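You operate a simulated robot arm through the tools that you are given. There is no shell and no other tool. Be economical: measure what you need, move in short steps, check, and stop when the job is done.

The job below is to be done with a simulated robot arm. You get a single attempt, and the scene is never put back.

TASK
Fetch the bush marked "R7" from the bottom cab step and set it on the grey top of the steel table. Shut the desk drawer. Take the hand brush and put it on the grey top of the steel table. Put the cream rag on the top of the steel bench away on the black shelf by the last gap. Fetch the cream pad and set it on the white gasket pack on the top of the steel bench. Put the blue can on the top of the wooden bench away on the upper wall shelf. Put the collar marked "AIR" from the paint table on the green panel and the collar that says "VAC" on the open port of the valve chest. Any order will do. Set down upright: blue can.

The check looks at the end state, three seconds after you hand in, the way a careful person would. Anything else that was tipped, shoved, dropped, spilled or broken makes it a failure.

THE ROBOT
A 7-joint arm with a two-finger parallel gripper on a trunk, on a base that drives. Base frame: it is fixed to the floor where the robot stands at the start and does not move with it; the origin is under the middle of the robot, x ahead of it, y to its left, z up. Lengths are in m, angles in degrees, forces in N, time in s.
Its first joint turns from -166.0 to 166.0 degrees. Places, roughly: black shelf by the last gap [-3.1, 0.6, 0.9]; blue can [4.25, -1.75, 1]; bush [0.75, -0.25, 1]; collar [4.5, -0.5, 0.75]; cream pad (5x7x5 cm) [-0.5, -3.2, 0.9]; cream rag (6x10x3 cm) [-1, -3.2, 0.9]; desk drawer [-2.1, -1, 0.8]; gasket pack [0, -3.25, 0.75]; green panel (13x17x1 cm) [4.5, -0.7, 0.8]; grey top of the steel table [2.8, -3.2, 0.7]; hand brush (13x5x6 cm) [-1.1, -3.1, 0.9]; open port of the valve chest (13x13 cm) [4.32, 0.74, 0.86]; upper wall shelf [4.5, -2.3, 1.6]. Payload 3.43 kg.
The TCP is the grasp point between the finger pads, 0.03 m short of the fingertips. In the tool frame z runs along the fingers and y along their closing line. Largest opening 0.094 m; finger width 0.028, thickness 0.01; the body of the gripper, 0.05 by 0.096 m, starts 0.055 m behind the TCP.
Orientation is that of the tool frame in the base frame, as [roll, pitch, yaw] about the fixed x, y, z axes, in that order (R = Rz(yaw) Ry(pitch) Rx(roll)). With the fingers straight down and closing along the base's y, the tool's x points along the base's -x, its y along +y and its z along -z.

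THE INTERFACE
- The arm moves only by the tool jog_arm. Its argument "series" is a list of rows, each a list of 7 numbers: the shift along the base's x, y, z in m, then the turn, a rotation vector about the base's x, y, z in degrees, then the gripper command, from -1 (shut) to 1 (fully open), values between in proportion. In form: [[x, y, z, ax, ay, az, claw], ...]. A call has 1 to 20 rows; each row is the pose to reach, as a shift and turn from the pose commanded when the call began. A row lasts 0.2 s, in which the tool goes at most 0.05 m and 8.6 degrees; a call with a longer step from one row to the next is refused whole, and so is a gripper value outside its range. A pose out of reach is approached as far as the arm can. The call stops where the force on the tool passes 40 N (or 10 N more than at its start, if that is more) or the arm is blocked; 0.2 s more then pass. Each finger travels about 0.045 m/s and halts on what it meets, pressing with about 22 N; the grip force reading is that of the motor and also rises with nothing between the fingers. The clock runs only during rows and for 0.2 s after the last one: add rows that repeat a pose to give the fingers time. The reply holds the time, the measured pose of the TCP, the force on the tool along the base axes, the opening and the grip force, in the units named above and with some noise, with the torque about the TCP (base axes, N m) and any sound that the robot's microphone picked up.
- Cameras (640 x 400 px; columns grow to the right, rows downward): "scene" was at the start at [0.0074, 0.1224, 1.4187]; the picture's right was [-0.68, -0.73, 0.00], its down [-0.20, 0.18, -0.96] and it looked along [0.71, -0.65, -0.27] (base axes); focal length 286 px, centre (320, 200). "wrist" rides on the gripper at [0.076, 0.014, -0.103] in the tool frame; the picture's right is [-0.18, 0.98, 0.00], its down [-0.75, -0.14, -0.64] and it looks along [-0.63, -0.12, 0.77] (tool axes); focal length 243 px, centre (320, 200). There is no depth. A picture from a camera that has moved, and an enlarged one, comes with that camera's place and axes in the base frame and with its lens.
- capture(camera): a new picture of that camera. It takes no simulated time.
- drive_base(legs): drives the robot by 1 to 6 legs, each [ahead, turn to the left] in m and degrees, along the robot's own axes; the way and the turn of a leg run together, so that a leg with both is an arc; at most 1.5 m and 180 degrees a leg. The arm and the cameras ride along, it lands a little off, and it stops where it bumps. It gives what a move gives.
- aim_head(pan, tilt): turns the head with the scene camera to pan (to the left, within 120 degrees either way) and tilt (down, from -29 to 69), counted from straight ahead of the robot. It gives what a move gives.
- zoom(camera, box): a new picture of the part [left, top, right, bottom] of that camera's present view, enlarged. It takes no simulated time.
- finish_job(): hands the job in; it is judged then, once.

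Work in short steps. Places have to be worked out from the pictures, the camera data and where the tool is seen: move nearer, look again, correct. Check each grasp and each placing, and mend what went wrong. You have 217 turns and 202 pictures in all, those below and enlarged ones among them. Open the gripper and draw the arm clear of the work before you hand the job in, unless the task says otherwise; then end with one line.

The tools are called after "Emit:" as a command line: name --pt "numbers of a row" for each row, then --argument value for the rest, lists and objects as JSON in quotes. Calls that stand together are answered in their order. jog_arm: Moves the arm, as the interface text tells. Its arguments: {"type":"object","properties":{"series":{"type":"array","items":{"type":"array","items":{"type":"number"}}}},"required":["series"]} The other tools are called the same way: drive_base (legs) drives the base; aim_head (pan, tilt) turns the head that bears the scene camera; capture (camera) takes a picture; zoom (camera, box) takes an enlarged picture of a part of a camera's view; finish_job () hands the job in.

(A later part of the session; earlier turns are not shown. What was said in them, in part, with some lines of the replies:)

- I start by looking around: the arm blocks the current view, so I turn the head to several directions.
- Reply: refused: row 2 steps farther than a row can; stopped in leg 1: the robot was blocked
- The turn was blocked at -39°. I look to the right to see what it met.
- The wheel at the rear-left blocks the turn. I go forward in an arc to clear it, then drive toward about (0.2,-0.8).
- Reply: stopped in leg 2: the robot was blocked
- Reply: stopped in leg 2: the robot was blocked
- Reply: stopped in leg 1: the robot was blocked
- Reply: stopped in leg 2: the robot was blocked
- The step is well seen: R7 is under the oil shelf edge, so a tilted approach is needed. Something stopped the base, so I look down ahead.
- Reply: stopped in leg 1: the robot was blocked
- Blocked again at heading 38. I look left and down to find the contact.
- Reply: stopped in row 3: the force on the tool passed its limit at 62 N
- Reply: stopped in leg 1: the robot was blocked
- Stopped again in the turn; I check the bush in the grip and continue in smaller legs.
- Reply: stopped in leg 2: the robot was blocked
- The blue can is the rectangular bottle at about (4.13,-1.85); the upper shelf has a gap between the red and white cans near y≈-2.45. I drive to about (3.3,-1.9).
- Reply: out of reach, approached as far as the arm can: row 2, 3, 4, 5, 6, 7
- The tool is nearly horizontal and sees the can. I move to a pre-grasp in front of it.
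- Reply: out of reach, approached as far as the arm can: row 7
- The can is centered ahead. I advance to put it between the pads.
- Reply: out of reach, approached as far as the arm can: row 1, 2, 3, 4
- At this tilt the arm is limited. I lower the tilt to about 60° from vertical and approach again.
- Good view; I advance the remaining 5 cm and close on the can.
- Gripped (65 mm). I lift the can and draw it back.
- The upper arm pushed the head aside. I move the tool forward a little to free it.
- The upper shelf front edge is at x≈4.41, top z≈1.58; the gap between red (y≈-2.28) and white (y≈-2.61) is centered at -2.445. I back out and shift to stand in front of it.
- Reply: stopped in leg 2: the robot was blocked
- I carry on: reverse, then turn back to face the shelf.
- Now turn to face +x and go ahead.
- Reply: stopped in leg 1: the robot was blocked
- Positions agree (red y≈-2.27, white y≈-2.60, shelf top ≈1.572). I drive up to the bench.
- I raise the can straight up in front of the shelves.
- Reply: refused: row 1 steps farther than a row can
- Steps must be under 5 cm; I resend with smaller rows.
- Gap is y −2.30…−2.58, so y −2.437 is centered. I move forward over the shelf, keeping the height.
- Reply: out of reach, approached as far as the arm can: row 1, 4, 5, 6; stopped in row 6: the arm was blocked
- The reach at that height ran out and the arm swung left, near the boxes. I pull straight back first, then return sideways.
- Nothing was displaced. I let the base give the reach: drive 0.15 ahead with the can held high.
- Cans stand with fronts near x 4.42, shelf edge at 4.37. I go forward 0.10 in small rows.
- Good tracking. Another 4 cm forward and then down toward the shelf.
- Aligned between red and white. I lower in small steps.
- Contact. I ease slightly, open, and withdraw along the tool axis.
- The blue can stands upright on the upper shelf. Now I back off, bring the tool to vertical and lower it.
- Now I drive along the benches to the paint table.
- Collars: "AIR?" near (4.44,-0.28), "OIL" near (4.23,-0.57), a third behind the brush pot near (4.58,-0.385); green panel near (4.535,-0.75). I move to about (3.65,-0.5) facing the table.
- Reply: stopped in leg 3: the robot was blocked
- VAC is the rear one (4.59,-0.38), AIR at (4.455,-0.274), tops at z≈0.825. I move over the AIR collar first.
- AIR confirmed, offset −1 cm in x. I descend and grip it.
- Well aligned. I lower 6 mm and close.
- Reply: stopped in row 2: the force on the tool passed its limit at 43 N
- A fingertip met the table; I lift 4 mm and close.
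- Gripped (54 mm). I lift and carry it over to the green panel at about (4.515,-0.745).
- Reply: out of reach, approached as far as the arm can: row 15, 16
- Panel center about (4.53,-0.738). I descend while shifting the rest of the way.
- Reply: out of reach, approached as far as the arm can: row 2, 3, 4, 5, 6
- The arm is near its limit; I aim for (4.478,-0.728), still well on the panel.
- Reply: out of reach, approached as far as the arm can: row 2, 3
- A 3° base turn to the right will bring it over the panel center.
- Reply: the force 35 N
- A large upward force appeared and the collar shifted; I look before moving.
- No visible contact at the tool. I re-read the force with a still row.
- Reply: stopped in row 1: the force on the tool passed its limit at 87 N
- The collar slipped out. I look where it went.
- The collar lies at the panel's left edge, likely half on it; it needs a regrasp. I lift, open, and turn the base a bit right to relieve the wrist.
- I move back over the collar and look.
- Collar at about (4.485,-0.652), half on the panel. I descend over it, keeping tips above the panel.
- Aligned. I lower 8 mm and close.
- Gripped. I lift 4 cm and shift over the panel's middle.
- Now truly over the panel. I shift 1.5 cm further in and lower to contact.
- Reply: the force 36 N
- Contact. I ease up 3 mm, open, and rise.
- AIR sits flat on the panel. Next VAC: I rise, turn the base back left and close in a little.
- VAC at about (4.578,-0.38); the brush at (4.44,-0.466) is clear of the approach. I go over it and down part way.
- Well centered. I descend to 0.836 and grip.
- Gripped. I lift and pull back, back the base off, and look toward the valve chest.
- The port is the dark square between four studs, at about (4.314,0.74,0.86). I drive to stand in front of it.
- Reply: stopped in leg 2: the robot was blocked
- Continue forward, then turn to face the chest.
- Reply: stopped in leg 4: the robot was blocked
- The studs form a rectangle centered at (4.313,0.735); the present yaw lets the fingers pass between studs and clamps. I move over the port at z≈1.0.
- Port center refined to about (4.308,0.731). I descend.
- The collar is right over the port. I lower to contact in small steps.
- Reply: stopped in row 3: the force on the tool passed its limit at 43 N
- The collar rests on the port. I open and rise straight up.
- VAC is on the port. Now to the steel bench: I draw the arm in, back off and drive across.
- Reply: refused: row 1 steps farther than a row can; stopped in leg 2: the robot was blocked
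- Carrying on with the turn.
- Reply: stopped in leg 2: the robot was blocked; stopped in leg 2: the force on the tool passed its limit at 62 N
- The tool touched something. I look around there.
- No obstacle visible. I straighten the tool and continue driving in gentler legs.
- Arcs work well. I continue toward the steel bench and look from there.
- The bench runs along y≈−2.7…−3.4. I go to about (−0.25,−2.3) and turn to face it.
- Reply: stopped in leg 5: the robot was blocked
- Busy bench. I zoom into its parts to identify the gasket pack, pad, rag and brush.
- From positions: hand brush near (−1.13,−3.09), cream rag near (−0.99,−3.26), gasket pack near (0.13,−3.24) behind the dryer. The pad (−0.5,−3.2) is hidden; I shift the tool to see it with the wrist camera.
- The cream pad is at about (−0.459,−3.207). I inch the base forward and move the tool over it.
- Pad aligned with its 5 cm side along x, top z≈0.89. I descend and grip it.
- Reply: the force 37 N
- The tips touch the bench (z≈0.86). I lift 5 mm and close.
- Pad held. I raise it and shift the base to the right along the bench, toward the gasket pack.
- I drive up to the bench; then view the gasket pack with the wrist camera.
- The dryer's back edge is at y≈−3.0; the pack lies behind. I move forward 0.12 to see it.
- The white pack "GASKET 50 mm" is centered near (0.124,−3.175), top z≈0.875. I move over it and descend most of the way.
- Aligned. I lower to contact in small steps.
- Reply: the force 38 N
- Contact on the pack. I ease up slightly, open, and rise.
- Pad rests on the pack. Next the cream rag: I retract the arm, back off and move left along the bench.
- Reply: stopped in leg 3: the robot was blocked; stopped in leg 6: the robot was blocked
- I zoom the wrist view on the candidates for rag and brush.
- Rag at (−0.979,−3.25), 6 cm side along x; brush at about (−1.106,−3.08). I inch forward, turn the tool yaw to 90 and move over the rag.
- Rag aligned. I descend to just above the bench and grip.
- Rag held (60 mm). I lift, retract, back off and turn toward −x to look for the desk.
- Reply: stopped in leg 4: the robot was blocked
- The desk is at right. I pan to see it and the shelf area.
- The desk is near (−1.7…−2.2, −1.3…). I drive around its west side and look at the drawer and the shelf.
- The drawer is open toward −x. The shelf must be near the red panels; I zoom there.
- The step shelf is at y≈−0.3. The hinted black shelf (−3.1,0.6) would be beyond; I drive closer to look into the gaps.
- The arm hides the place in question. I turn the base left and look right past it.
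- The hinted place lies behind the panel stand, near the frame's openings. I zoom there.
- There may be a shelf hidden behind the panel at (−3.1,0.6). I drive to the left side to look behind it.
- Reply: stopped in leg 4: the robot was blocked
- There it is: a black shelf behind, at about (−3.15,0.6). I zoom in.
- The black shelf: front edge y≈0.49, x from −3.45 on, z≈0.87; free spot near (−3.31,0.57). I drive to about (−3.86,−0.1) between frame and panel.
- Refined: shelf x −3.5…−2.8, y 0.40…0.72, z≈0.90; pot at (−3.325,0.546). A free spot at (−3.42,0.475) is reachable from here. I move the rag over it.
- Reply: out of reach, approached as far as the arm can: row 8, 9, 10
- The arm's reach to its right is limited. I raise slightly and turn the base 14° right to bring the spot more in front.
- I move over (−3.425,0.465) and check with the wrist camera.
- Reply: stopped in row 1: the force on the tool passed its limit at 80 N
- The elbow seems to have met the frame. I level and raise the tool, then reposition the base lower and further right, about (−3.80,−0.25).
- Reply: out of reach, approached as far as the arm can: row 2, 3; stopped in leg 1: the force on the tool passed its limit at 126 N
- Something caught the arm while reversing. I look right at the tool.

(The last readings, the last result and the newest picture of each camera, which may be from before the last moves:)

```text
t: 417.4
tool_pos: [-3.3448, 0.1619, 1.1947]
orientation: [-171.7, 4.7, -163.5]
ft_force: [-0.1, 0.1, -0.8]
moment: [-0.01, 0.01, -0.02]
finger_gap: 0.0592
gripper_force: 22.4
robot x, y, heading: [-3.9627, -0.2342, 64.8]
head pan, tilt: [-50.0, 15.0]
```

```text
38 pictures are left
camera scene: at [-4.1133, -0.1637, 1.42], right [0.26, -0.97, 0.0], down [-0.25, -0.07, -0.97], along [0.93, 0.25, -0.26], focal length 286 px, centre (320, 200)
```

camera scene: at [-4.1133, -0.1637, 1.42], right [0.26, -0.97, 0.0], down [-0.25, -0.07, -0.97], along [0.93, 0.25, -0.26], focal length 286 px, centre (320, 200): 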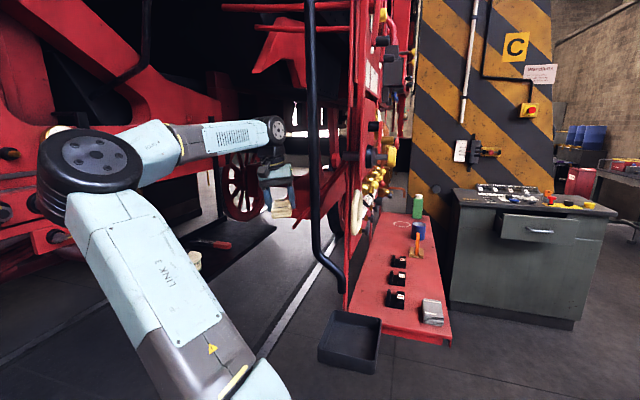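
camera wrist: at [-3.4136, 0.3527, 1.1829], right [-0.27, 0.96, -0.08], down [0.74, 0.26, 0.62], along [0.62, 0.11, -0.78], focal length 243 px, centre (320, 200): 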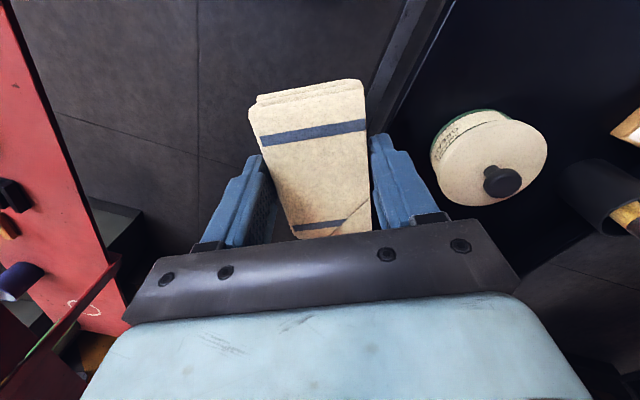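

The hand sits just beyond the hanging pipe at (−3.45,0.03). I level it and move it out to the left (y>0.2) before moving the base.

Emit:
jog_arm --pt "0.0 0.035 0.0 3.3 3.35 0 -1" --pt "-0.02 0.075 0.0 6.6 6.7 0 -1" --pt "-0.06 0.09 0.0 6.6 6.7 0 -1" --pt "-0.1 0.1 0.0 6.6 6.7 0 -1" --pt "-0.145 0.1 0.0 6.6 6.7 0 -1" --pt "-0.19 0.1 0.0 6.6 6.7 0 -1" --pt "-0.235 0.1 0.0 6.6 6.7 0 -1" --pt "-0.28 0.1 0 6.6 6.7 0 -1" --pt "-0.32 0.1 0 6.6 6.7 0 -1"

Emit:
capture --camera "scene"

```text
t: 419.4
tool_pos: [-3.6622, 0.2639, 1.195]
orientation: [-180.0, 0.0, -164.0]
ft_force: [1.3, 0.1, -1.2]
moment: [0.03, 0.06, -0.03]
finger_gap: 0.059
gripper_force: 22.3
out of reach, approached as far as the arm can: row 1
robot x, y, heading: [-3.9648, -0.233, 64.8]
head pan, tilt: [-50.0, 15.0]
```

```text
37 pictures are left
camera scene: at [-4.1127, -0.1636, 1.42], right [0.26, -0.97, 0.0], down [-0.25, -0.07, -0.97], along [0.93, 0.25, -0.26], focal length 286 px, centre (320, 200)
```

scene: 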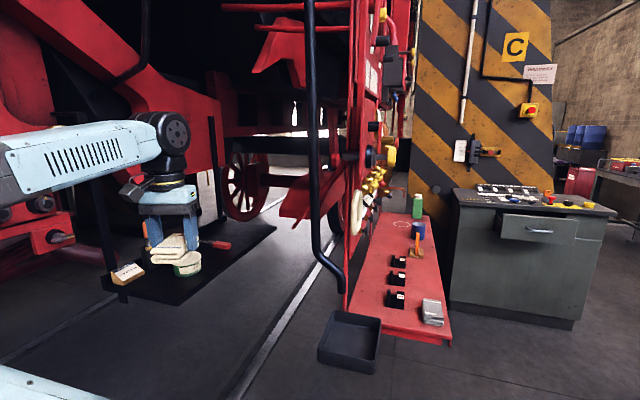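

Tool is free. I back up, turn right, then shift the tool left before approaching along a line that keeps it left of the pipe.

Emit:
drive_base --legs '[[-0.33, 0], [0, -17]]'

Emit:
jog_arm --pt "-0.03 0.035 0 0 0 0 -1" --pt "-0.06 0.07 0 0 0 0 -1" --pt "-0.09 0.1 0 0 0 0 -1" --pt "-0.125 0.12 0 0 0 0 -1" --pt "-0.16 0.14 0 0 0 0 -1" --pt "-0.19 0.155 0 0 0 0 -1"

```text
t: 422.6
tool_pos: [-3.6705, -0.1434, 1.195]
orientation: [180.0, 0.0, 179.3]
ft_force: [0.4, -0.2, -0.5]
moment: [0.0, 0.02, 0.0]
finger_gap: 0.0592
gripper_force: 22.1
robot x, y, heading: [-4.1205, -0.52, 47.7]
head pan, tilt: [-50.0, 15.0]
```

```text
t: 424.0
tool_pos: [-3.849, -0.0099, 1.1862]
orientation: [180.0, 0.1, 179.6]
ft_force: [0.4, 1.1, -0.4]
moment: [0.03, 0.02, 0.0]
finger_gap: 0.0595
gripper_force: 22.1
out of reach, approached as far as the arm can: row 6
robot x, y, heading: [-4.1206, -0.5173, 47.6]
head pan, tilt: [-50.0, 15.0]
```

Now forward 0.4.

Emit:
drive_base --legs '[[0.4, 0]]'

Emit:
capture --camera "scene"

```text
t: 426.6
tool_pos: [-3.574, 0.2877, 1.1866]
orientation: [180.0, 0.2, 179.4]
ft_force: [-0.4, 0.7, -0.7]
moment: [0.0, 0.0, -0.02]
finger_gap: 0.0591
gripper_force: 21.9
robot x, y, heading: [-3.8511, -0.2206, 47.7]
head pan, tilt: [-50.0, 15.0]
```

```text
36 pictures are left
camera scene: at [-3.9698, -0.1081, 1.42], right [-0.04, -1.0, 0.0], down [-0.26, 0.01, -0.97], along [0.96, -0.04, -0.26], focal length 286 px, centre (320, 200)
```

scene: 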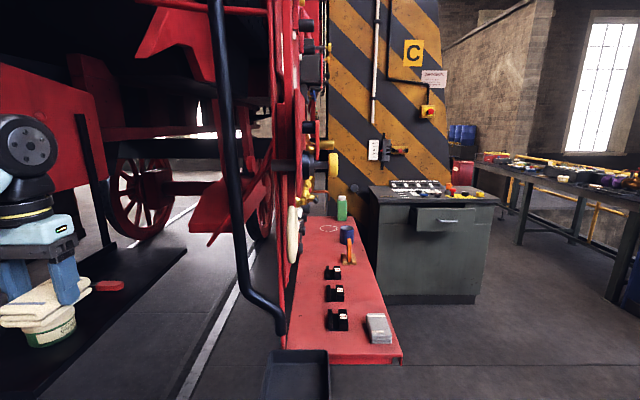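

I move the rag to right of the pot, about (−3.24,0.47).

Emit:
jog_arm --pt "0.04 0.02 0 0 0 0 -1" --pt "0.08 0.04 0 0 0 0 -1" --pt "0.12 0.06 0 0 0 0 -1" --pt "0.16 0.08 0 0 0 0 -1" --pt "0.2 0.1 0 0 0 0 -1" --pt "0.24 0.125 -0.01 0 0 0 -1" --pt "0.28 0.15 -0.02 0 0 0 -1" --pt "0.31 0.17 -0.03 0 0 0 -1" --pt "0.335 0.182 -0.05 0 0 0 -1"

Emit:
capture --camera "wrist"

```text
t: 428.6
tool_pos: [-3.2728, 0.368, 1.1225]
orientation: [-180.0, 0.3, -179.8]
ft_force: [-0.3, -0.1, -1.3]
moment: [0.02, 0.02, -0.01]
finger_gap: 0.0592
gripper_force: 21.7
out of reach, approached as far as the arm can: row 3, 4, 5, 6, 7, 8, 9
robot x, y, heading: [-3.8513, -0.223, 47.7]
head pan, tilt: [-50.0, 15.0]
```

```text
35 pictures are left
camera wrist: at [-3.3488, 0.382, 1.2236], right [0.18, 0.98, 0.0], down [0.75, -0.14, 0.65], along [0.64, -0.12, -0.76], focal length 243 px, centre (320, 200)
```

wrist: 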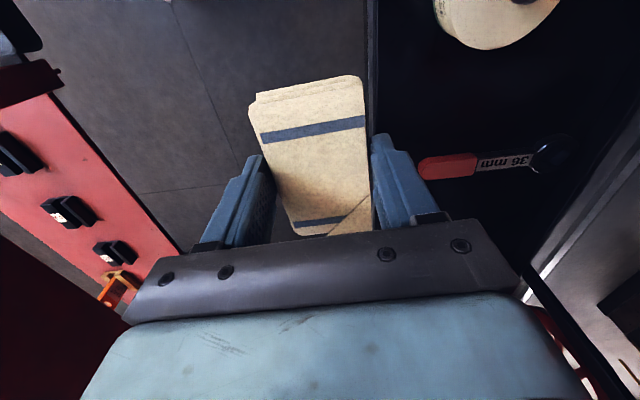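

The reach ends here at this height. I drive 7 cm forward, then lower while moving in.

Emit:
drive_base --legs '[[0.07, 0]]'

Emit:
jog_arm --pt "0 0.015 -0.03 0 0 0 -1" --pt "0 0.03 -0.06 0 0 0 -1" --pt "0 0.045 -0.09 0 0 0 -1" --pt "0 0.045 -0.12 0 0 0 -1"

Emit:
capture --camera "wrist"

```text
t: 429.6
tool_pos: [-3.2251, 0.4193, 1.1218]
orientation: [180.0, 0.4, -179.7]
ft_force: [-0.5, 0.4, -2.1]
moment: [-0.02, -0.03, 0.01]
finger_gap: 0.0593
gripper_force: 21.5
robot x, y, heading: [-3.8043, -0.1709, 47.7]
head pan, tilt: [-50.0, 15.0]
```

```text
t: 430.6
tool_pos: [-3.228, 0.435, 1.0497]
orientation: [179.9, 0.4, -179.6]
ft_force: [0.1, -1.2, -0.9]
moment: [0.02, 0.01, -0.01]
finger_gap: 0.059
gripper_force: 21.7
out of reach, approached as far as the arm can: row 1, 2, 3, 4
robot x, y, heading: [-3.8046, -0.1677, 47.6]
head pan, tilt: [-50.0, 15.0]
```

```text
34 pictures are left
camera wrist: at [-3.3038, 0.4486, 1.152], right [0.18, 0.98, 0.0], down [0.75, -0.14, 0.65], along [0.64, -0.11, -0.76], focal length 243 px, centre (320, 200)
```

wrist: 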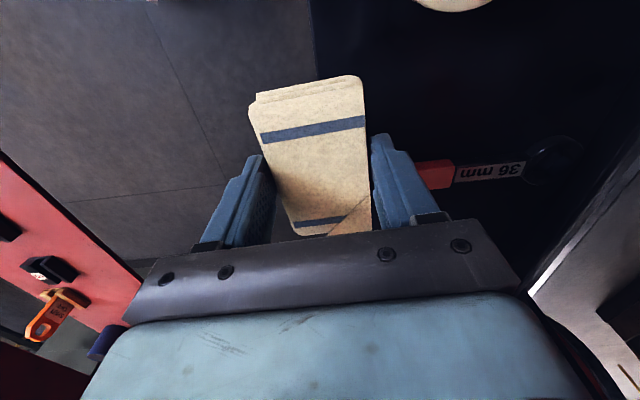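

Another 4.5 cm forward with the base, then down.

Emit:
drive_base --legs '[[0.045, 0]]'

Emit:
jog_arm --pt "-0.005 0 -0.03 0 0 0 -1" --pt "-0.01 0 -0.06 0 0 0 -1" --pt "-0.01 0 -0.08 0 0 0 -1"

Emit:
capture --camera "wrist"

```text
t: 431.5
tool_pos: [-3.1982, 0.4677, 1.0515]
orientation: [-179.9, 0.5, -179.6]
ft_force: [0.5, 0.5, -0.9]
moment: [0.01, -0.02, 0.03]
finger_gap: 0.0593
gripper_force: 22.1
robot x, y, heading: [-3.7737, -0.1356, 47.6]
head pan, tilt: [-50.0, 15.0]
```

```text
t: 432.3
tool_pos: [-3.2071, 0.467, 0.9706]
orientation: [-180.0, 0.5, -179.7]
ft_force: [0.1, -0.8, -0.7]
moment: [0.01, 0.01, 0.0]
finger_gap: 0.0589
gripper_force: 21.7
robot x, y, heading: [-3.7694, -0.1362, 47.4]
head pan, tilt: [-50.0, 15.0]
```

```text
33 pictures are left
camera wrist: at [-3.2844, 0.4806, 1.0726], right [0.18, 0.98, 0.0], down [0.75, -0.14, 0.65], along [0.64, -0.11, -0.76], focal length 243 px, centre (320, 200)
```

wrist: 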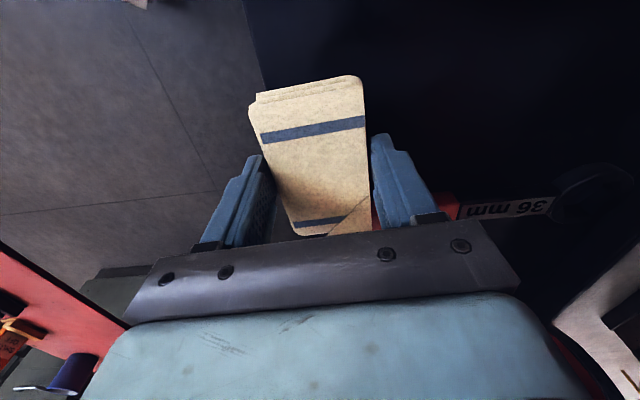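

The shelf edge is at y≈0.437; I move 2.5 cm further in, then lower.

Emit:
jog_arm --pt "0 0.015 0 0 0 0 -1" --pt "-0.002 0.027 0 0 0 0 -1" --pt "-0.002 0.027 -0.012 0 0 0 -1"

Emit:
jog_arm --pt "0 0 -0.005 0 0 0 -1" --pt "0 0 -0.01 0 0 0 -1" --pt "0 0 -0.015 0 0 0 -1"

```text
t: 433.1
tool_pos: [-3.2111, 0.4717, 0.9634]
orientation: [179.9, 0.4, -179.2]
ft_force: [0.0, -0.1, -0.8]
moment: [-0.02, -0.01, 0.0]
finger_gap: 0.0591
gripper_force: 22.0
out of reach, approached as far as the arm can: row 1, 2, 3
robot x, y, heading: [-3.7757, -0.1337, 47.3]
head pan, tilt: [-50.0, 15.0]
```

```text
t: 433.9
tool_pos: [-3.2098, 0.4696, 0.9485]
orientation: [180.0, 0.5, -179.4]
ft_force: [0.4, -0.4, -1.0]
moment: [-0.04, 0.03, 0.02]
finger_gap: 0.0591
gripper_force: 22.4
robot x, y, heading: [-3.77, -0.1311, 47.3]
head pan, tilt: [-50.0, 15.0]
```

I use the base: 3 cm forward, then shift back in x to stay clear of the spanner.

Emit:
jog_arm --pt "-0.015 0 0.02 0 0 0 -1" --pt "-0.018 0 0.03 0 0 0 -1"

Emit:
drive_base --legs '[[0.03, 0]]'

Emit:
capture --camera "wrist"

```text
t: 434.5
tool_pos: [-3.2269, 0.4721, 0.9787]
orientation: [180.0, 0.5, -179.4]
ft_force: [-0.4, 0.0, -1.0]
moment: [-0.04, 0.03, -0.02]
finger_gap: 0.0591
gripper_force: 22.6
robot x, y, heading: [-3.7699, -0.1354, 47.4]
head pan, tilt: [-50.0, 15.0]
```

```text
t: 435.3
tool_pos: [-3.2058, 0.4926, 0.9798]
orientation: [179.9, 0.4, -179.3]
ft_force: [0.0, 0.1, 0.2]
moment: [-0.01, 0.03, 0.01]
finger_gap: 0.0592
gripper_force: 21.9
robot x, y, heading: [-3.7498, -0.1092, 47.3]
head pan, tilt: [-50.0, 15.0]
```

```text
32 pictures are left
camera wrist: at [-3.2822, 0.5061, 1.0805], right [0.17, 0.98, 0.0], down [0.75, -0.13, 0.65], along [0.64, -0.11, -0.76], focal length 243 px, centre (320, 200)
```

wrist: 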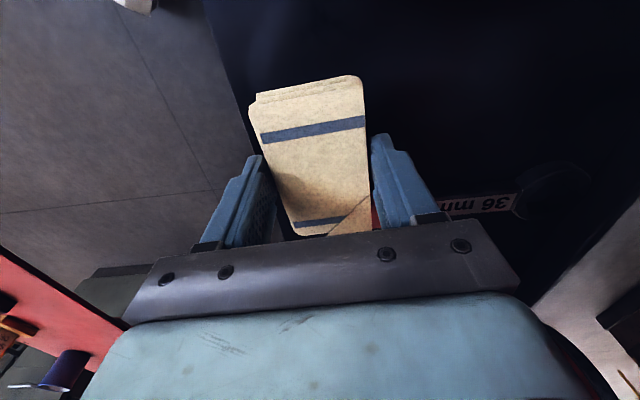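

Good: rag fully inside, spanner clear. I lower to contact.

Emit:
jog_arm --pt "-0.003 0 -0.015 0 0 0 -1" --pt "-0.003 0 -0.028 0 0 0 -1" --pt "-0.003 0 -0.034 0 0 0 -1" --pt "-0.003 0 -0.04 0 0 0 -1"

```text
t: 436.3
tool_pos: [-3.2098, 0.4932, 0.9428]
orientation: [179.9, 0.5, -179.4]
ft_force: [0.2, 1.4, 12.4]
moment: [-0.01, -0.73, 0.1]
finger_gap: 0.0591
gripper_force: 22.2
robot x, y, heading: [-3.7547, -0.1114, 47.6]
head pan, tilt: [-50.0, 15.0]
```

Contact. I open and rise straight up.

Emit:
jog_arm --pt "0 0 0.001 0 0 0 0.0" --pt "0 0 0.001 0 0 0 0.4" --pt "0 0 0.001 0 0 0 0.7" --pt "0 0 0.001 0 0 0 0.7" --pt "0 0 0.03 0 0 0 0.7" --pt "0 0 0.07 0 0 0 0.7" --pt "-0.01 -0.01 0.11 0 0 0 0.7" --pt "-0.02 -0.02 0.15 0 0 0 0.7" --pt "-0.03 -0.03 0.19 0 0 0 0.7"

Emit:
capture --camera "wrist"

```text
t: 438.3
tool_pos: [-3.2387, 0.4621, 1.1262]
orientation: [-179.9, 0.4, -179.3]
ft_force: [0.5, 0.9, 0.0]
moment: [-0.01, 0.0, 0.01]
finger_gap: 0.08
gripper_force: 0.1
robot x, y, heading: [-3.7514, -0.1124, 47.4]
head pan, tilt: [-50.0, 15.0]
```

```text
31 pictures are left
camera wrist: at [-3.3145, 0.4757, 1.2277], right [0.17, 0.98, 0.0], down [0.75, -0.13, 0.65], along [0.64, -0.11, -0.76], focal length 243 px, centre (320, 200)
```

wrist: 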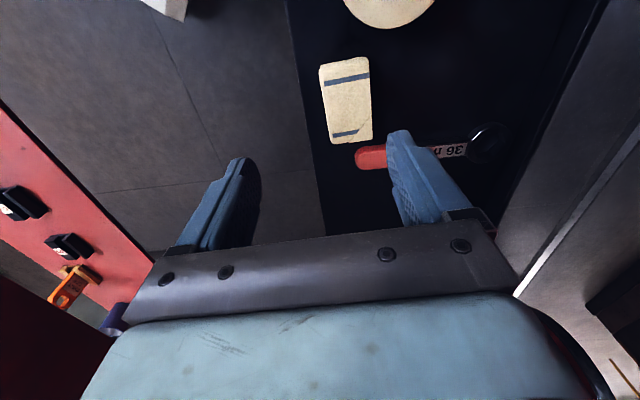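

Rag is on the black shelf. I retrace: tool back left past the pipe, then reverse out.

Emit:
jog_arm --pt "-0.04 -0.015 0.02 0 0 0 0.7" --pt "-0.08 -0.03 0.04 0 0 0 0.7" --pt "-0.12 -0.045 0.06 0 0 0 0.7" --pt "-0.16 -0.06 0.07 0 0 0 0.7" --pt "-0.2 -0.075 0.07 0 0 0 0.7" --pt "-0.24 -0.085 0.07 0 0 0 0.7" --pt "-0.28 -0.095 0.07 0 0 0 0.7" --pt "-0.31 -0.1 0.07 0 0 0 0.7"

Emit:
drive_base --legs '[[-0.55, 0], [-0.3, 0]]'

```text
t: 440.1
tool_pos: [-3.5437, 0.357, 1.1959]
orientation: [-179.9, 0.6, -179.3]
ft_force: [0.5, 1.2, 0.9]
moment: [0.0, 0.03, 0.01]
finger_gap: 0.0798
gripper_force: 0.0
out of reach, approached as far as the arm can: row 8
robot x, y, heading: [-3.7552, -0.1124, 47.3]
head pan, tilt: [-50.0, 15.0]
```

```text
t: 445.0
tool_pos: [-4.1154, -0.2699, 1.1964]
orientation: [180.0, 0.4, -179.8]
ft_force: [-0.1, 0.3, 0.2]
moment: [0.04, -0.01, 0.0]
finger_gap: 0.08
gripper_force: 0.0
robot x, y, heading: [-4.3295, -0.7378, 47.0]
head pan, tilt: [-50.0, 15.0]
```

Now the drawer: I drive to about (−3.05,−1.05) facing the desk's west side.

Emit:
drive_base --legs '[[0.05, -31], [0.05, -31], [1.15, 0], [0.03, 15]]'

Emit:
aim_head --pan 0 --tilt 25

Emit:
capture --camera "scene"

```text
t: 455.4
tool_pos: [-2.5998, -0.8611, 1.1969]
orientation: [-180.0, 0.5, 133.0]
ft_force: [-0.2, 0.0, 0.8]
moment: [0.03, -0.01, 0.02]
finger_gap: 0.08
gripper_force: 0.0
robot x, y, heading: [-3.0898, -1.0209, -0.1]
head pan, tilt: [-50.0, 15.0]
```

```text
t: 456.5
tool_pos: [-2.5997, -0.8611, 1.1956]
orientation: [179.9, 0.6, 133.0]
ft_force: [-0.2, -0.1, 0.0]
moment: [0.0, 0.0, 0.0]
finger_gap: 0.0799
gripper_force: 0.0
robot x, y, heading: [-3.0855, -1.0205, -0.4]
head pan, tilt: [0.0, 25.0]
```

```text
30 pictures are left
camera scene: at [-3.0528, -0.7857, 1.4037], right [-0.01, -1.0, 0.0], down [-0.42, 0.0, -0.91], along [0.91, -0.01, -0.42], focal length 286 px, centre (320, 200)
```

scene: 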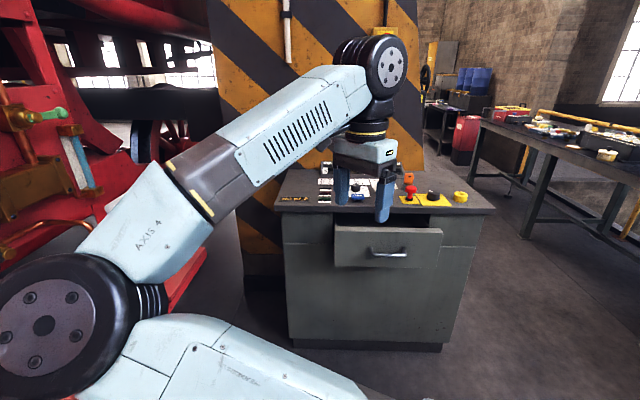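

Drawer front: x≈−2.14, y −0.85…−1.24, z 0.69–0.85, handle at z≈0.755. I close the gripper, turn it to face +x with a 45° tilt and go to a pre-push point.

Emit:
jog_arm --pt "0.03 -0.03 0 0 0 8 -1" --pt "0.06 -0.06 -0.01 0 0 16 -1" --pt "0.09 -0.09 -0.02 0 0 24 -1" --pt "0.12 -0.12 -0.03 0 0 32 -1" --pt "0.15 -0.15 -0.04 0 0 40 -1" --pt "0.17 -0.184 -0.05 0 0 47 -1"

Emit:
jog_arm --pt "0.0 0 -0.03 0 -8 0 -1" --pt "0.0 0 -0.07 0 -16 0 -1" --pt "0.0 0 -0.11 0 -24 0 -1" --pt "0.0 0 -0.15 0 -32 0 -1" --pt "0.01 0 -0.19 0 -40 0 -1" --pt "0.02 0 -0.23 0 -45 0 -1" --pt "0.02 0 -0.27 0 -45 0 -1" --pt "0.02 0 -0.31 0 -45 0 -1"

Emit:
capture --camera "scene"

```text
t: 457.9
tool_pos: [-2.4292, -1.0422, 1.1472]
orientation: [179.9, 0.5, -179.7]
ft_force: [0.0, 0.8, -0.6]
moment: [-0.03, -0.02, -0.02]
finger_gap: 0.0002
gripper_force: 22.1
robot x, y, heading: [-3.0858, -1.0186, -0.2]
head pan, tilt: [0.0, 25.0]
```

```text
t: 459.7
tool_pos: [-2.4105, -1.0448, 0.8363]
orientation: [-180.0, 45.5, -180.0]
ft_force: [-0.9, -0.3, -0.4]
moment: [-0.02, -0.01, 0.0]
finger_gap: 0.0
gripper_force: 21.9
robot x, y, heading: [-3.0878, -1.0247, -0.3]
head pan, tilt: [0.0, 25.0]
```

```text
29 pictures are left
camera scene: at [-3.0532, -0.7858, 1.4038], right [0.0, -1.0, 0.0], down [-0.42, 0.0, -0.91], along [0.91, 0.0, -0.42], focal length 286 px, centre (320, 200)
```

scene: 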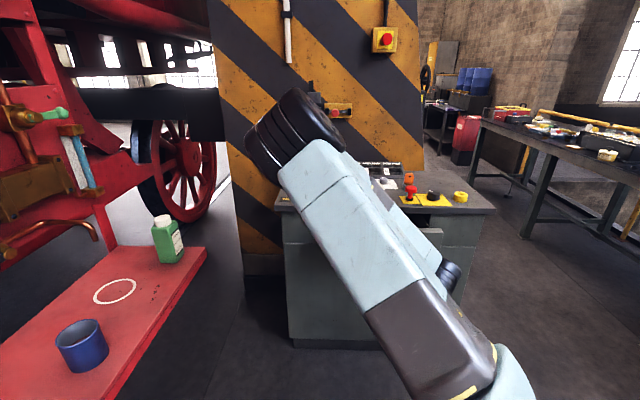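

Posture fine. I advance toward the drawer front, then push.

Emit:
jog_arm --pt "0.045 0 -0.008 0 0 0 -1" --pt "0.09 0 -0.016 0 0 0 -1" --pt "0.135 0 -0.016 0 0 0 -1" --pt "0.18 0 -0.016 0 0 0 -1" --pt "0.22 0 -0.016 0 0 0 -1" --pt "0.25 0 -0.016 0 0 0 -1" --pt "0.275 0 -0.016 0 0 0 -1"

Emit:
capture --camera "wrist"

```text
t: 461.3
tool_pos: [-2.1356, -1.0445, 0.8208]
orientation: [179.8, 45.5, 180.0]
ft_force: [0.9, -0.1, -0.4]
moment: [0.01, 0.0, 0.0]
finger_gap: 0.0
gripper_force: 21.8
robot x, y, heading: [-3.0837, -1.022, -0.3]
head pan, tilt: [0.0, 25.0]
```

```text
28 pictures are left
camera wrist: at [-2.2609, -1.0307, 0.8369], right [0.13, 0.98, 0.13], down [0.07, -0.14, 0.99], along [0.99, -0.12, -0.09], focal length 243 px, centre (320, 200)
```

wrist: 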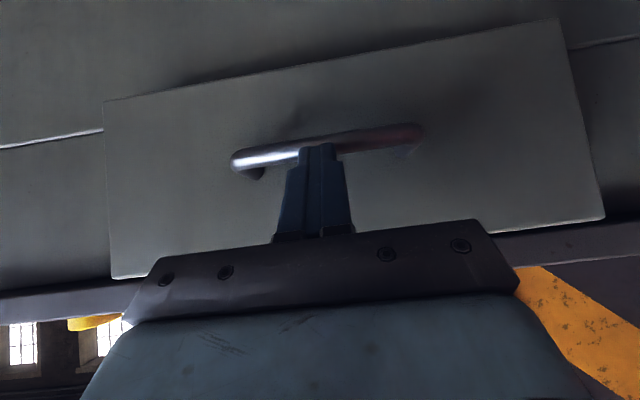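

The tip is centered just above the handle. I push on in steps.

Emit:
jog_arm --pt "0.02 0 0 0 0 0 -1" --pt "0.04 0 0 0 0 0 -1" --pt "0.06 0 0 0 0 0 -1" --pt "0.08 0 0 0 0 0 -1" --pt "0.1 0 0 0 0 0 -1"

Emit:
capture --camera "wrist"

```text
t: 462.1
tool_pos: [-2.0859, -1.0452, 0.822]
orientation: [180.0, 45.3, -180.0]
ft_force: [-19.9, 2.6, 10.4]
moment: [-0.02, 0.34, -0.05]
finger_gap: 0.0
gripper_force: 22.0
robot x, y, heading: [-3.085, -1.0173, -0.5]
head pan, tilt: [0.0, 25.0]
stopped in row 3: the force on the tool passed its limit at 101 N (the readings are from after the stop); the commanded pose is now the measured one
```

```text
27 pictures are left
camera wrist: at [-2.2123, -1.0319, 0.8377], right [0.13, 0.98, 0.13], down [0.07, -0.14, 0.99], along [0.99, -0.12, -0.09], focal length 243 px, centre (320, 200)
```

wrist: 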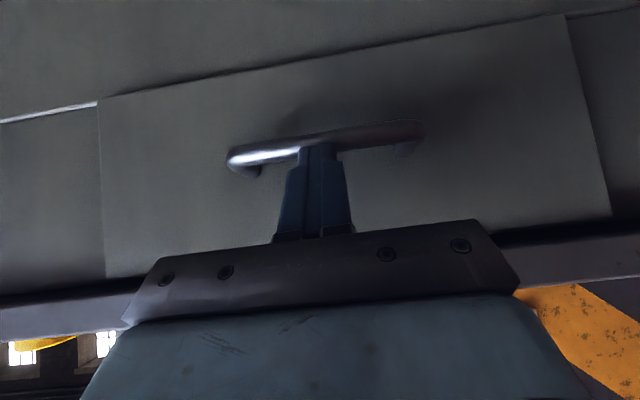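

It stopped at 101 N; it may be fully shut. I back off and check from the scene camera.

Emit:
jog_arm --pt "-0.045 0 0 0 0 0 -1" --pt "-0.09 0 0.0 0 0 0 -1" --pt "-0.135 0 0.02 0 0 0 -1" --pt "-0.18 0 0.04 0 0 0 -1" --pt "-0.22 0 0.06 0 0 0 -1"

Emit:
capture --camera "wrist"

Emit:
zoom --camera "scene" --box '[260, 150, 520, 360]'

```text
t: 463.3
tool_pos: [-2.3065, -1.0436, 0.8782]
orientation: [-180.0, 45.3, -180.0]
ft_force: [0.2, 0.4, -0.5]
moment: [0.0, -0.02, -0.03]
finger_gap: 0.0
gripper_force: 21.8
robot x, y, heading: [-3.0847, -1.0232, -0.3]
head pan, tilt: [0.0, 25.0]
```

```text
26 pictures are left
camera wrist: at [-2.4326, -1.0297, 0.8959], right [0.13, 0.98, 0.13], down [0.07, -0.14, 0.99], along [0.99, -0.12, -0.09], focal length 243 px, centre (320, 200)
```

wrist: 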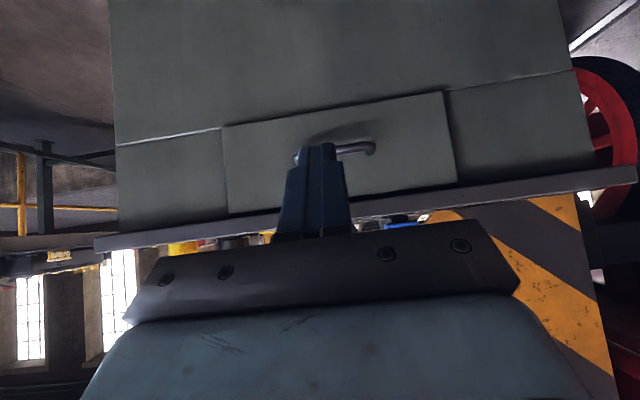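

```text
1.90 times, centred on (390, 255) of scene
camera zoom: at [-3.0517, -0.7855, 1.4037], right [0.0, -1.0, 0.0], down [-0.42, 0.0, -0.91], along [0.91, 0.0, -0.42], focal length 545 px, centre (187, 95)
```

zoom: 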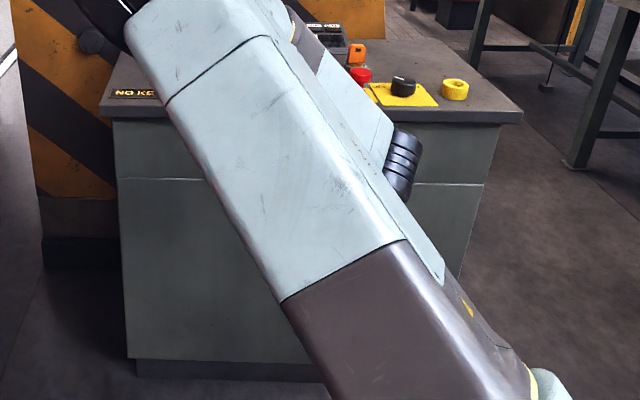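

The drawer front is flush with the desk (groove lines align; hard stop felt). Now I bring the tool upright and drive back to the steel bench for the brush.

Emit:
jog_arm --pt "-0.01 0 0.04 0 8 0 0" --pt "-0.02 0 0.08 0 16 0 1" --pt "-0.03 0 0.12 0 24 0 1" --pt "-0.05 0 0.16 0 32 0 1" --pt "-0.08 0 0.195 0 40 0 1" --pt "-0.11 0 0.23 0 45 0 1" --pt "-0.13 0 0.27 0 45 0 1" --pt "-0.14 0 0.31 0 45 0 1"

Emit:
drive_base --legs '[[-0.05, -25], [0.05, -22], [0.9, 0], [0.1, 22], [1.2, 0]]'

```text
t: 465.1
tool_pos: [-2.4473, -1.0442, 1.1911]
orientation: [179.9, 0.2, -180.0]
ft_force: [1.0, -1.6, 0.1]
moment: [0.0, 0.04, 0.01]
finger_gap: 0.0942
gripper_force: 0.1
robot x, y, heading: [-3.0878, -1.0227, -0.4]
head pan, tilt: [0.0, 25.0]
```

```text
t: 479.6
tool_pos: [-0.7554, -2.5593, 1.1894]
orientation: [180.0, 0.3, 154.8]
ft_force: [0.0, 0.3, 0.4]
moment: [0.01, 0.02, 0.02]
finger_gap: 0.0939
gripper_force: 0.0
robot x, y, heading: [-1.3271, -2.2664, -25.7]
head pan, tilt: [0.0, 25.0]
```

Now turn to face the bench.

Emit:
drive_base --legs '[[0.03, -27], [0.03, -25]]'

Emit:
capture --camera "wrist"

```text
t: 482.9
tool_pos: [-1.1674, -2.9457, 1.1903]
orientation: [-179.9, 0.3, 102.8]
ft_force: [-0.8, 0.7, 0.3]
moment: [-0.01, 0.0, -0.03]
finger_gap: 0.0938
gripper_force: 0.0
robot x, y, heading: [-1.2271, -2.3051, -76.8]
head pan, tilt: [0.0, 25.0]
```

```text
24 pictures are left
camera wrist: at [-1.1687, -2.8677, 1.2918], right [1.0, 0.04, 0.0], down [0.03, -0.76, 0.65], along [0.03, -0.64, -0.76], focal length 243 px, centre (320, 200)
```

wrist: 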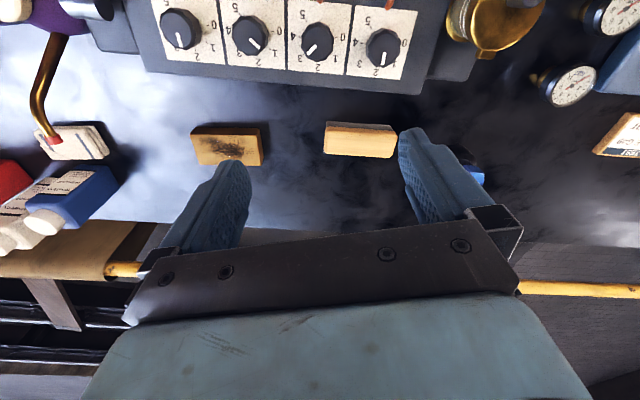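

The right, clean block with dark bristles is the brush at (−1.094,−3.055), long axis along x. I turn the yaw to 0 so the fingers close along y, and go over it.

Emit:
jog_arm --pt "0.01 -0.01 0 0 0 -8.5 0.6" --pt "0.02 -0.02 0 0 0 -17 0.6" --pt "0.03 -0.03 0 0 0 -25.5 0.6" --pt "0.04 -0.04 0 0 0 -34 0.6" --pt "0.05 -0.05 0 0 0 -42.5 0.6" --pt "0.06 -0.06 0 0 0 -51 0.6" --pt "0.07 -0.08 0 0 0 -59.5 0.6" --pt "0.073 -0.1 0 0 0 -68 0.6" --pt "0.073 -0.109 0 0 0 -76.5 0.6" --pt "0.073 -0.109 -0.02 0 0 -85 0.6" --pt "0.073 -0.109 -0.06 0 0 -93.5 0.6" --pt "0.073 -0.109 -0.1 0 0 -102 0.6" --pt "0.073 -0.109 -0.12 0 0 -103 0.6"

Emit:
capture --camera "wrist"

```text
t: 485.7
tool_pos: [-1.2859, -2.8428, 1.0881]
orientation: [179.5, 0.2, 1.5]
ft_force: [0.0, 0.0, -0.2]
moment: [-0.01, -0.01, -0.03]
finger_gap: 0.075
gripper_force: 0.1
out of reach, approached as far as the arm can: row 7, 8, 9, 10, 11, 12, 13
robot x, y, heading: [-1.2293, -2.3057, -76.6]
head pan, tilt: [0.0, 25.0]
```

```text
23 pictures are left
camera wrist: at [-1.208, -2.8549, 1.1913], right [-0.16, -0.99, 0.01], down [-0.75, 0.13, 0.64], along [-0.64, 0.09, -0.77], focal length 243 px, centre (320, 200)
```

wrist: 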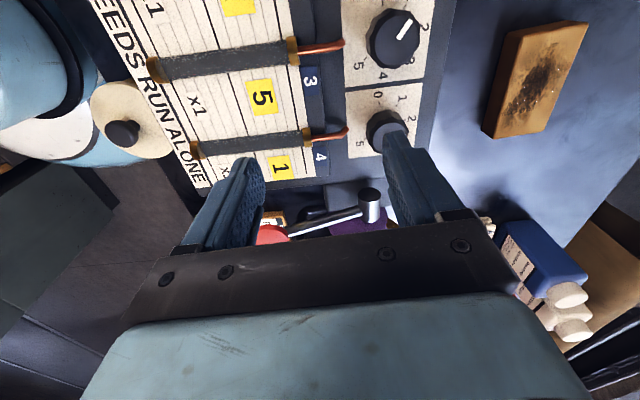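

That yaw direction hits a limit. I raise the tool and rotate the other way, to yaw 180.

Emit:
jog_arm --pt "0 0 0.03 0 0 8.5 0.6" --pt "0 0 0.06 0 0 17 0.6" --pt "0 0 0.09 0 0 25.5 0.6" --pt "0.01 -0.01 0.1 0 0 34 0.6" --pt "0.02 -0.02 0.1 0 0 42.5 0.6" --pt "0.03 -0.03 0.1 0 0 51 0.6" --pt "0.04 -0.04 0.1 0 0 59.5 0.6" --pt "0.05 -0.05 0.1 0 0 68 0.6" --pt "0.06 -0.06 0.1 0 0 76.5 0.6" --pt "0.07 -0.07 0.1 0 0 85 0.6" --pt "0.08 -0.08 0.1 0 0 93.5 0.6" --pt "0.09 -0.1 0.1 0 0 102 0.6" --pt "0.1 -0.12 0.1 0 0 110.5 0.6" --pt "0.12 -0.14 0.1 0 0 119 0.6" --pt "0.14 -0.16 0.1 0 0 127.5 0.6" --pt "0.16 -0.18 0.1 0 0 136 0.6" --pt "0.18 -0.2 0.09 0 0 144.5 0.6" --pt "0.192 -0.212 0.08 0 0 153 0.6" --pt "0.192 -0.212 0.06 0 0 161.5 0.6" --pt "0.192 -0.212 0.03 0 0 170 0.6"

Emit:
capture --camera "wrist"

```text
t: 489.9
tool_pos: [-1.1076, -3.0552, 1.1133]
orientation: [179.9, 0.2, 169.8]
ft_force: [-0.6, -0.2, 0.4]
moment: [0.01, 0.0, 0.0]
finger_gap: 0.0752
gripper_force: 0.0
robot x, y, heading: [-1.2285, -2.3068, -76.6]
head pan, tilt: [0.0, 25.0]
```

```text
22 pictures are left
camera wrist: at [-1.1798, -3.0255, 1.215], right [0.35, 0.94, 0.0], down [0.71, -0.27, 0.65], along [0.6, -0.23, -0.76], focal length 243 px, centre (320, 200)
```

wrist: 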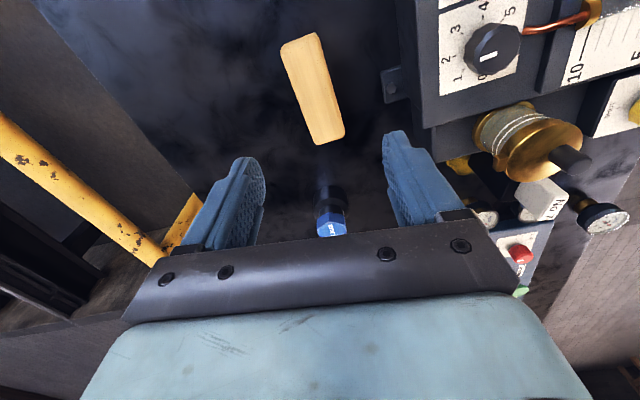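

Brush centered at (−1.102,−3.064). I finish the rotation and descend, then grip.

Emit:
jog_arm --pt "0.003 -0.004 0 0 0 5 0.7" --pt "0.005 -0.008 -0.03 0 0 10 0.7" --pt "0.005 -0.009 -0.075 0 0 10 0.7" --pt "0.005 -0.009 -0.12 0 0 10 0.7" --pt "0.005 -0.009 -0.16 0 0 10 0.7" --pt "0.005 -0.009 -0.19 0 0 10 0.7" --pt "0.005 -0.009 -0.208 0 0 10 0.7"

Emit:
capture --camera "wrist"

```text
t: 491.5
tool_pos: [-1.1017, -3.0625, 0.9062]
orientation: [-180.0, 0.3, 179.8]
ft_force: [0.6, -0.2, -0.2]
moment: [-0.02, 0.04, 0.0]
finger_gap: 0.0798
gripper_force: 0.1
robot x, y, heading: [-1.2286, -2.3033, -77.0]
head pan, tilt: [0.0, 25.0]
```

```text
21 pictures are left
camera wrist: at [-1.1774, -3.048, 1.0072], right [0.19, 0.98, 0.0], down [0.75, -0.14, 0.65], along [0.63, -0.12, -0.76], focal length 243 px, centre (320, 200)
```

wrist: 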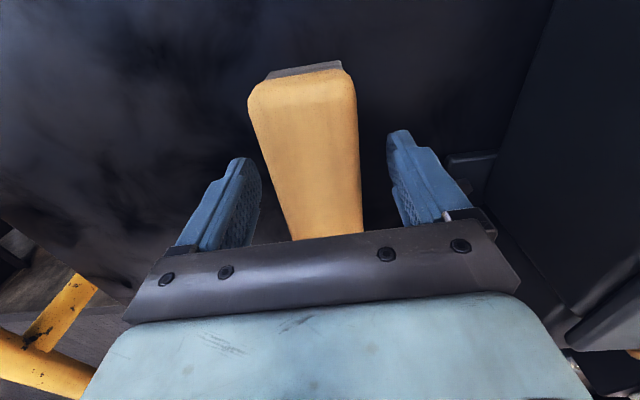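

The brush is between the fingers. I close and lift.

Emit:
jog_arm --pt "0 0 0 0 0 0 0.2" --pt "0 0 0 0 0 0 -0.4" --pt "0 0 0 0 0 0 -1" --pt "0 0 0 0 0 0 -1" --pt "0 0 0 0 0 0 -1" --pt "0 0 0.03 0 0 0 -1" --pt "0 0 0.075 0 0 0 -1" --pt "0 0 0.12 0 0 0 -1" --pt "0 0 0.165 0 0 0 -1" --pt "0 0 0.21 0 0 0 -1" --pt "0 0 0.255 0 0 0 -1" --pt "0 0.03 0.29 0 0 0 -1" --pt "0 0.07 0.31 0 0 0 -1" --pt "0 0.11 0.32 0 0 0 -1"

Emit:
capture --camera "wrist"

```text
t: 494.5
tool_pos: [-1.1021, -2.9524, 1.2257]
orientation: [179.9, 0.4, 179.9]
ft_force: [0.6, 0.5, -2.7]
moment: [0.08, 0.01, -0.02]
finger_gap: 0.0501
gripper_force: 21.6
robot x, y, heading: [-1.2323, -2.3044, -76.6]
head pan, tilt: [0.0, 25.0]
```

```text
20 pictures are left
camera wrist: at [-1.1788, -2.9375, 1.3276], right [0.19, 0.98, 0.0], down [0.75, -0.14, 0.65], along [0.64, -0.12, -0.76], focal length 243 px, centre (320, 200)
```

wrist: 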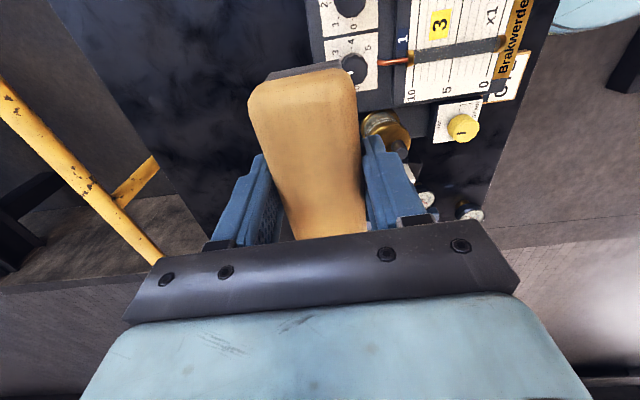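

Brush held (50 mm). I back off and turn toward +x.

Emit:
drive_base --legs '[[-0.2, 0], [0.03, 27], [0.03, 26], [0.03, 23]]'

```text
t: 500.9
tool_pos: [-0.5524, -2.1906, 1.2258]
orientation: [179.8, 0.2, -104.0]
ft_force: [0.4, 0.5, -2.7]
moment: [-0.07, 0.03, -0.01]
finger_gap: 0.0502
gripper_force: 21.9
robot x, y, heading: [-1.2176, -2.2533, -3.0]
head pan, tilt: [0.0, 25.0]
stopped in leg 4: the robot was blocked; the commanded pose is now the measured one
```

Emit:
drive_base --legs '[[1.2, 5], [1.3, 0], [1.1, 0]]'

```text
t: 518.6
tool_pos: [3.0414, -2.1102, 1.2272]
orientation: [179.9, 0.4, -100.1]
ft_force: [-0.5, -0.5, -1.9]
moment: [-0.03, 0.01, -0.02]
finger_gap: 0.0501
gripper_force: 21.8
robot x, y, heading: [2.3886, -2.2131, 1.1]
head pan, tilt: [0.0, 25.0]
```

Now arcs to face the steel table.

Emit:
drive_base --legs '[[0.15, -29], [0.1, -29], [0.05, -28]]'

Emit:
aim_head --pan -10 --tilt 40

Emit:
capture --camera "scene"

Emit:
capture --camera "wrist"

```text
t: 524.3
tool_pos: [2.7694, -3.0114, 1.2297]
orientation: [180.0, 0.5, 173.9]
ft_force: [0.8, -0.2, -2.0]
moment: [-0.01, 0.04, -0.02]
finger_gap: 0.0502
gripper_force: 22.2
robot x, y, heading: [2.7116, -2.361, -82.9]
head pan, tilt: [0.0, 25.0]
stopped in leg 3: the robot was blocked; the commanded pose is now the measured one
```

```text
t: 525.1
tool_pos: [2.7707, -3.0105, 1.2291]
orientation: [-179.9, 0.3, 173.8]
ft_force: [0.0, -0.4, -2.0]
moment: [-0.02, 0.01, -0.01]
finger_gap: 0.0502
gripper_force: 21.8
robot x, y, heading: [2.7098, -2.3576, -82.9]
head pan, tilt: [-10.0, 40.0]
```

```text
19 pictures are left
camera scene: at [2.9331, -2.3568, 1.3805], right [-1.0, 0.05, 0.0], down [0.03, 0.64, -0.77], along [-0.04, -0.77, -0.64], focal length 286 px, centre (320, 200)
```

scene: 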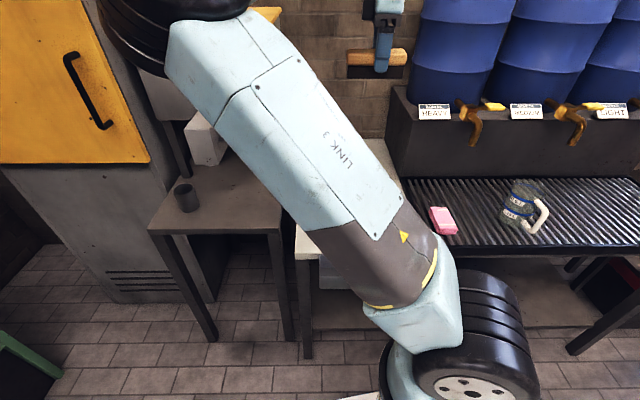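

```text
18 pictures are left
camera wrist: at [2.697, -2.9885, 1.3305], right [0.29, 0.96, 0.0], down [0.73, -0.22, 0.65], along [0.62, -0.19, -0.76], focal length 243 px, centre (320, 200)
```

wrist: 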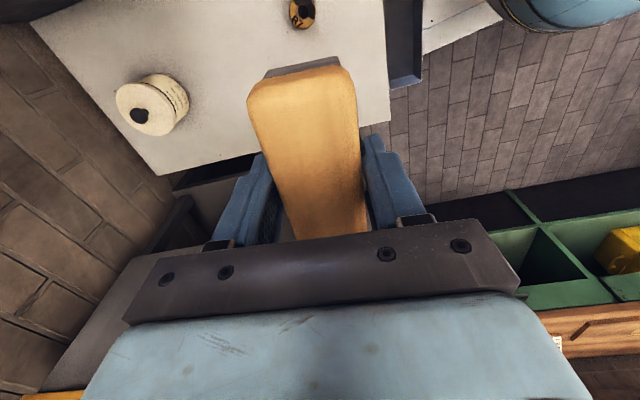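

Spot chosen: (2.80,−3.17), between bush (y −3.03) and oil pot (y −3.39). I move over and descend.

Emit:
jog_arm --pt "0.01 -0.04 0 0 0 0 -1" --pt "0.02 -0.08 0 0 0 0 -1" --pt "0.03 -0.12 0 0 0 0 -1" --pt "0.03 -0.16 0 0 0 0 -1" --pt "0.03 -0.16 -0.045 0 0 0 -1" --pt "0.03 -0.16 -0.09 0 0 0 -1" --pt "0.03 -0.16 -0.135 0 0 0 -1" --pt "0.03 -0.16 -0.18 0 0 0 -1" --pt "0.03 -0.16 -0.225 0 0 0 -1" --pt "0.03 -0.16 -0.27 0 0 0 -1" --pt "0.03 -0.16 -0.315 0 0 0 -1" --pt "0.03 -0.16 -0.36 0 0 0 -1" --pt "0.03 -0.16 -0.4 0 0 0 -1"

Emit:
capture --camera "wrist"

```text
t: 527.9
tool_pos: [2.8014, -3.1701, 0.8302]
orientation: [-180.0, 0.5, 173.8]
ft_force: [0.2, 0.7, -1.1]
moment: [-0.03, 0.01, 0.03]
finger_gap: 0.0503
gripper_force: 21.6
robot x, y, heading: [2.7096, -2.3604, -82.8]
head pan, tilt: [-10.0, 40.0]
```

```text
17 pictures are left
camera wrist: at [2.7275, -3.1471, 0.9305], right [0.29, 0.96, 0.0], down [0.73, -0.22, 0.65], along [0.62, -0.19, -0.76], focal length 243 px, centre (320, 200)
```

wrist: 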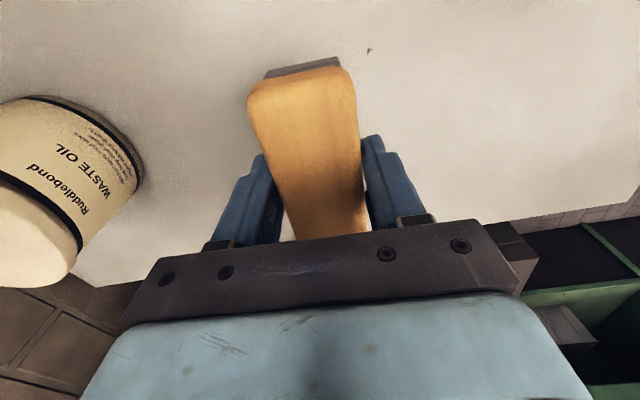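

Clear of the pot. I lower to contact.

Emit:
jog_arm --pt "0 0 -0.02 0 0 0 -1" --pt "0 0 -0.034 0 0 0 -1" --pt "0 0 -0.038 0 0 0 -1" --pt "0 0 -0.042 0 0 0 -1" --pt "0 0 -0.046 0 0 0 -1"

```text
t: 529.1
tool_pos: [2.8019, -3.1712, 0.7839]
orientation: [-179.9, 0.4, 173.8]
ft_force: [-1.5, -1.9, 19.1]
moment: [0.03, 0.05, -0.03]
finger_gap: 0.0505
gripper_force: 21.7
robot x, y, heading: [2.7117, -2.3604, -82.9]
head pan, tilt: [-10.0, 40.0]
```

Contact. I open, and rise straight up.

Emit:
jog_arm --pt "0 0 0.001 0 0 0 -0.2" --pt "0 0 0.001 0 0 0 0.3" --pt "0 0 0.001 0 0 0 0.6" --pt "0 0 0.001 0 0 0 0.6" --pt "0 0 0.03 0 0 0 0.6" --pt "0 0 0.075 0 0 0 0.6" --pt "0 0 0.12 0 0 0 0.6" --pt "0 0 0.165 0 0 0 0.6" --pt "0 0 0.21 0 0 0 0.6" --pt "0 0.02 0.25 0 0 0 0.6" --pt "0 0.06 0.27 0 0 0 0.6" --pt "0 0.1 0.29 0 0 0 0.6" --pt "0 0.14 0.31 0 0 0 0.6" --pt "0 0.18 0.33 0 0 0 0.6"

Emit:
capture --camera "wrist"

Emit:
drive_base --legs '[[-0.3, 0]]'

Emit:
capture --camera "scene"

```text
t: 532.1
tool_pos: [2.8008, -2.9922, 1.1134]
orientation: [-179.9, 0.4, 173.9]
ft_force: [0.4, -0.6, -0.6]
moment: [0.0, 0.02, 0.04]
finger_gap: 0.0753
gripper_force: 0.1
robot x, y, heading: [2.7116, -2.3566, -82.9]
head pan, tilt: [-10.0, 40.0]
```

```text
16 pictures are left
camera wrist: at [2.7268, -2.9695, 1.2145], right [0.29, 0.96, 0.0], down [0.73, -0.22, 0.65], along [0.62, -0.19, -0.76], focal length 243 px, centre (320, 200)
```

wrist: 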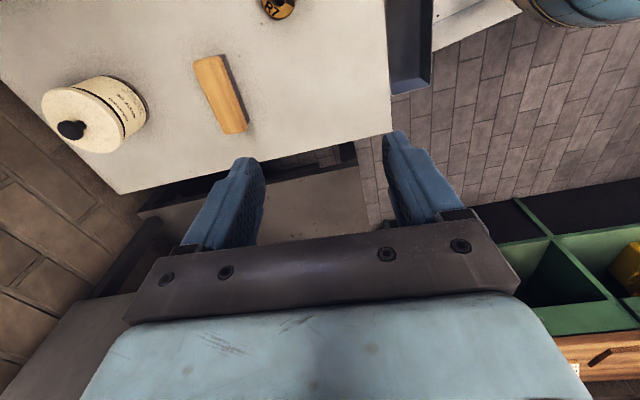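

```text
t: 534.1
tool_pos: [2.7659, -2.6903, 1.1129]
orientation: [-180.0, 0.5, 174.2]
ft_force: [-0.3, 0.4, 0.1]
moment: [0.01, -0.04, 0.01]
finger_gap: 0.0755
gripper_force: 0.0
robot x, y, heading: [2.671, -2.0611, -82.8]
head pan, tilt: [-10.0, 40.0]
```

```text
15 pictures are left
camera scene: at [2.8957, -2.0544, 1.3804], right [-1.0, 0.05, 0.0], down [0.03, 0.64, -0.77], along [-0.04, -0.76, -0.64], focal length 286 px, centre (320, 200)
```

scene: 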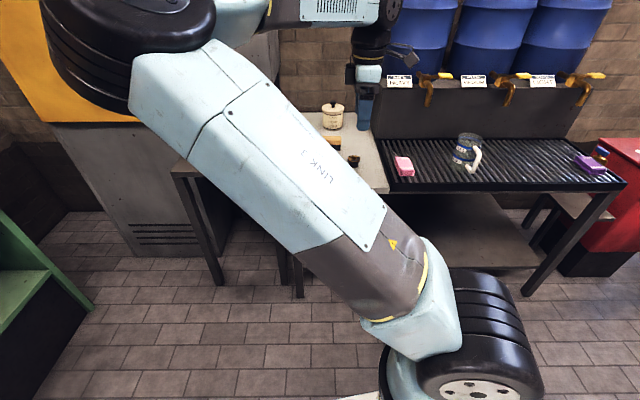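

Bush and brush both rest on the grey top. I open the gripper fully; the arm is clear of the work.

Emit:
jog_arm --pt "0 0.03 0.03 0 0 0 1" --pt "0 0.06 0.05 0 0 0 1" --pt "0 0.06 0.05 0 0 0 1"

Emit:
finish_job

```text
t: 535.0
tool_pos: [2.7657, -2.6279, 1.1638]
orientation: [-179.9, 0.5, 174.0]
ft_force: [0.3, -0.1, -0.3]
moment: [0.02, 0.04, -0.02]
finger_gap: 0.0937
gripper_force: 0.1
robot x, y, heading: [2.6733, -2.061, -83.0]
head pan, tilt: [-10.0, 40.0]
```

```text
The job is handed in.
```

The job is handed in: all eight placements are done, and pictures show each in its place with the blue can upright; the AIR collar slipped onto the edge of the green panel once and was re-placed, and the arm and base had a few stopped contacts, with no other damage visible.
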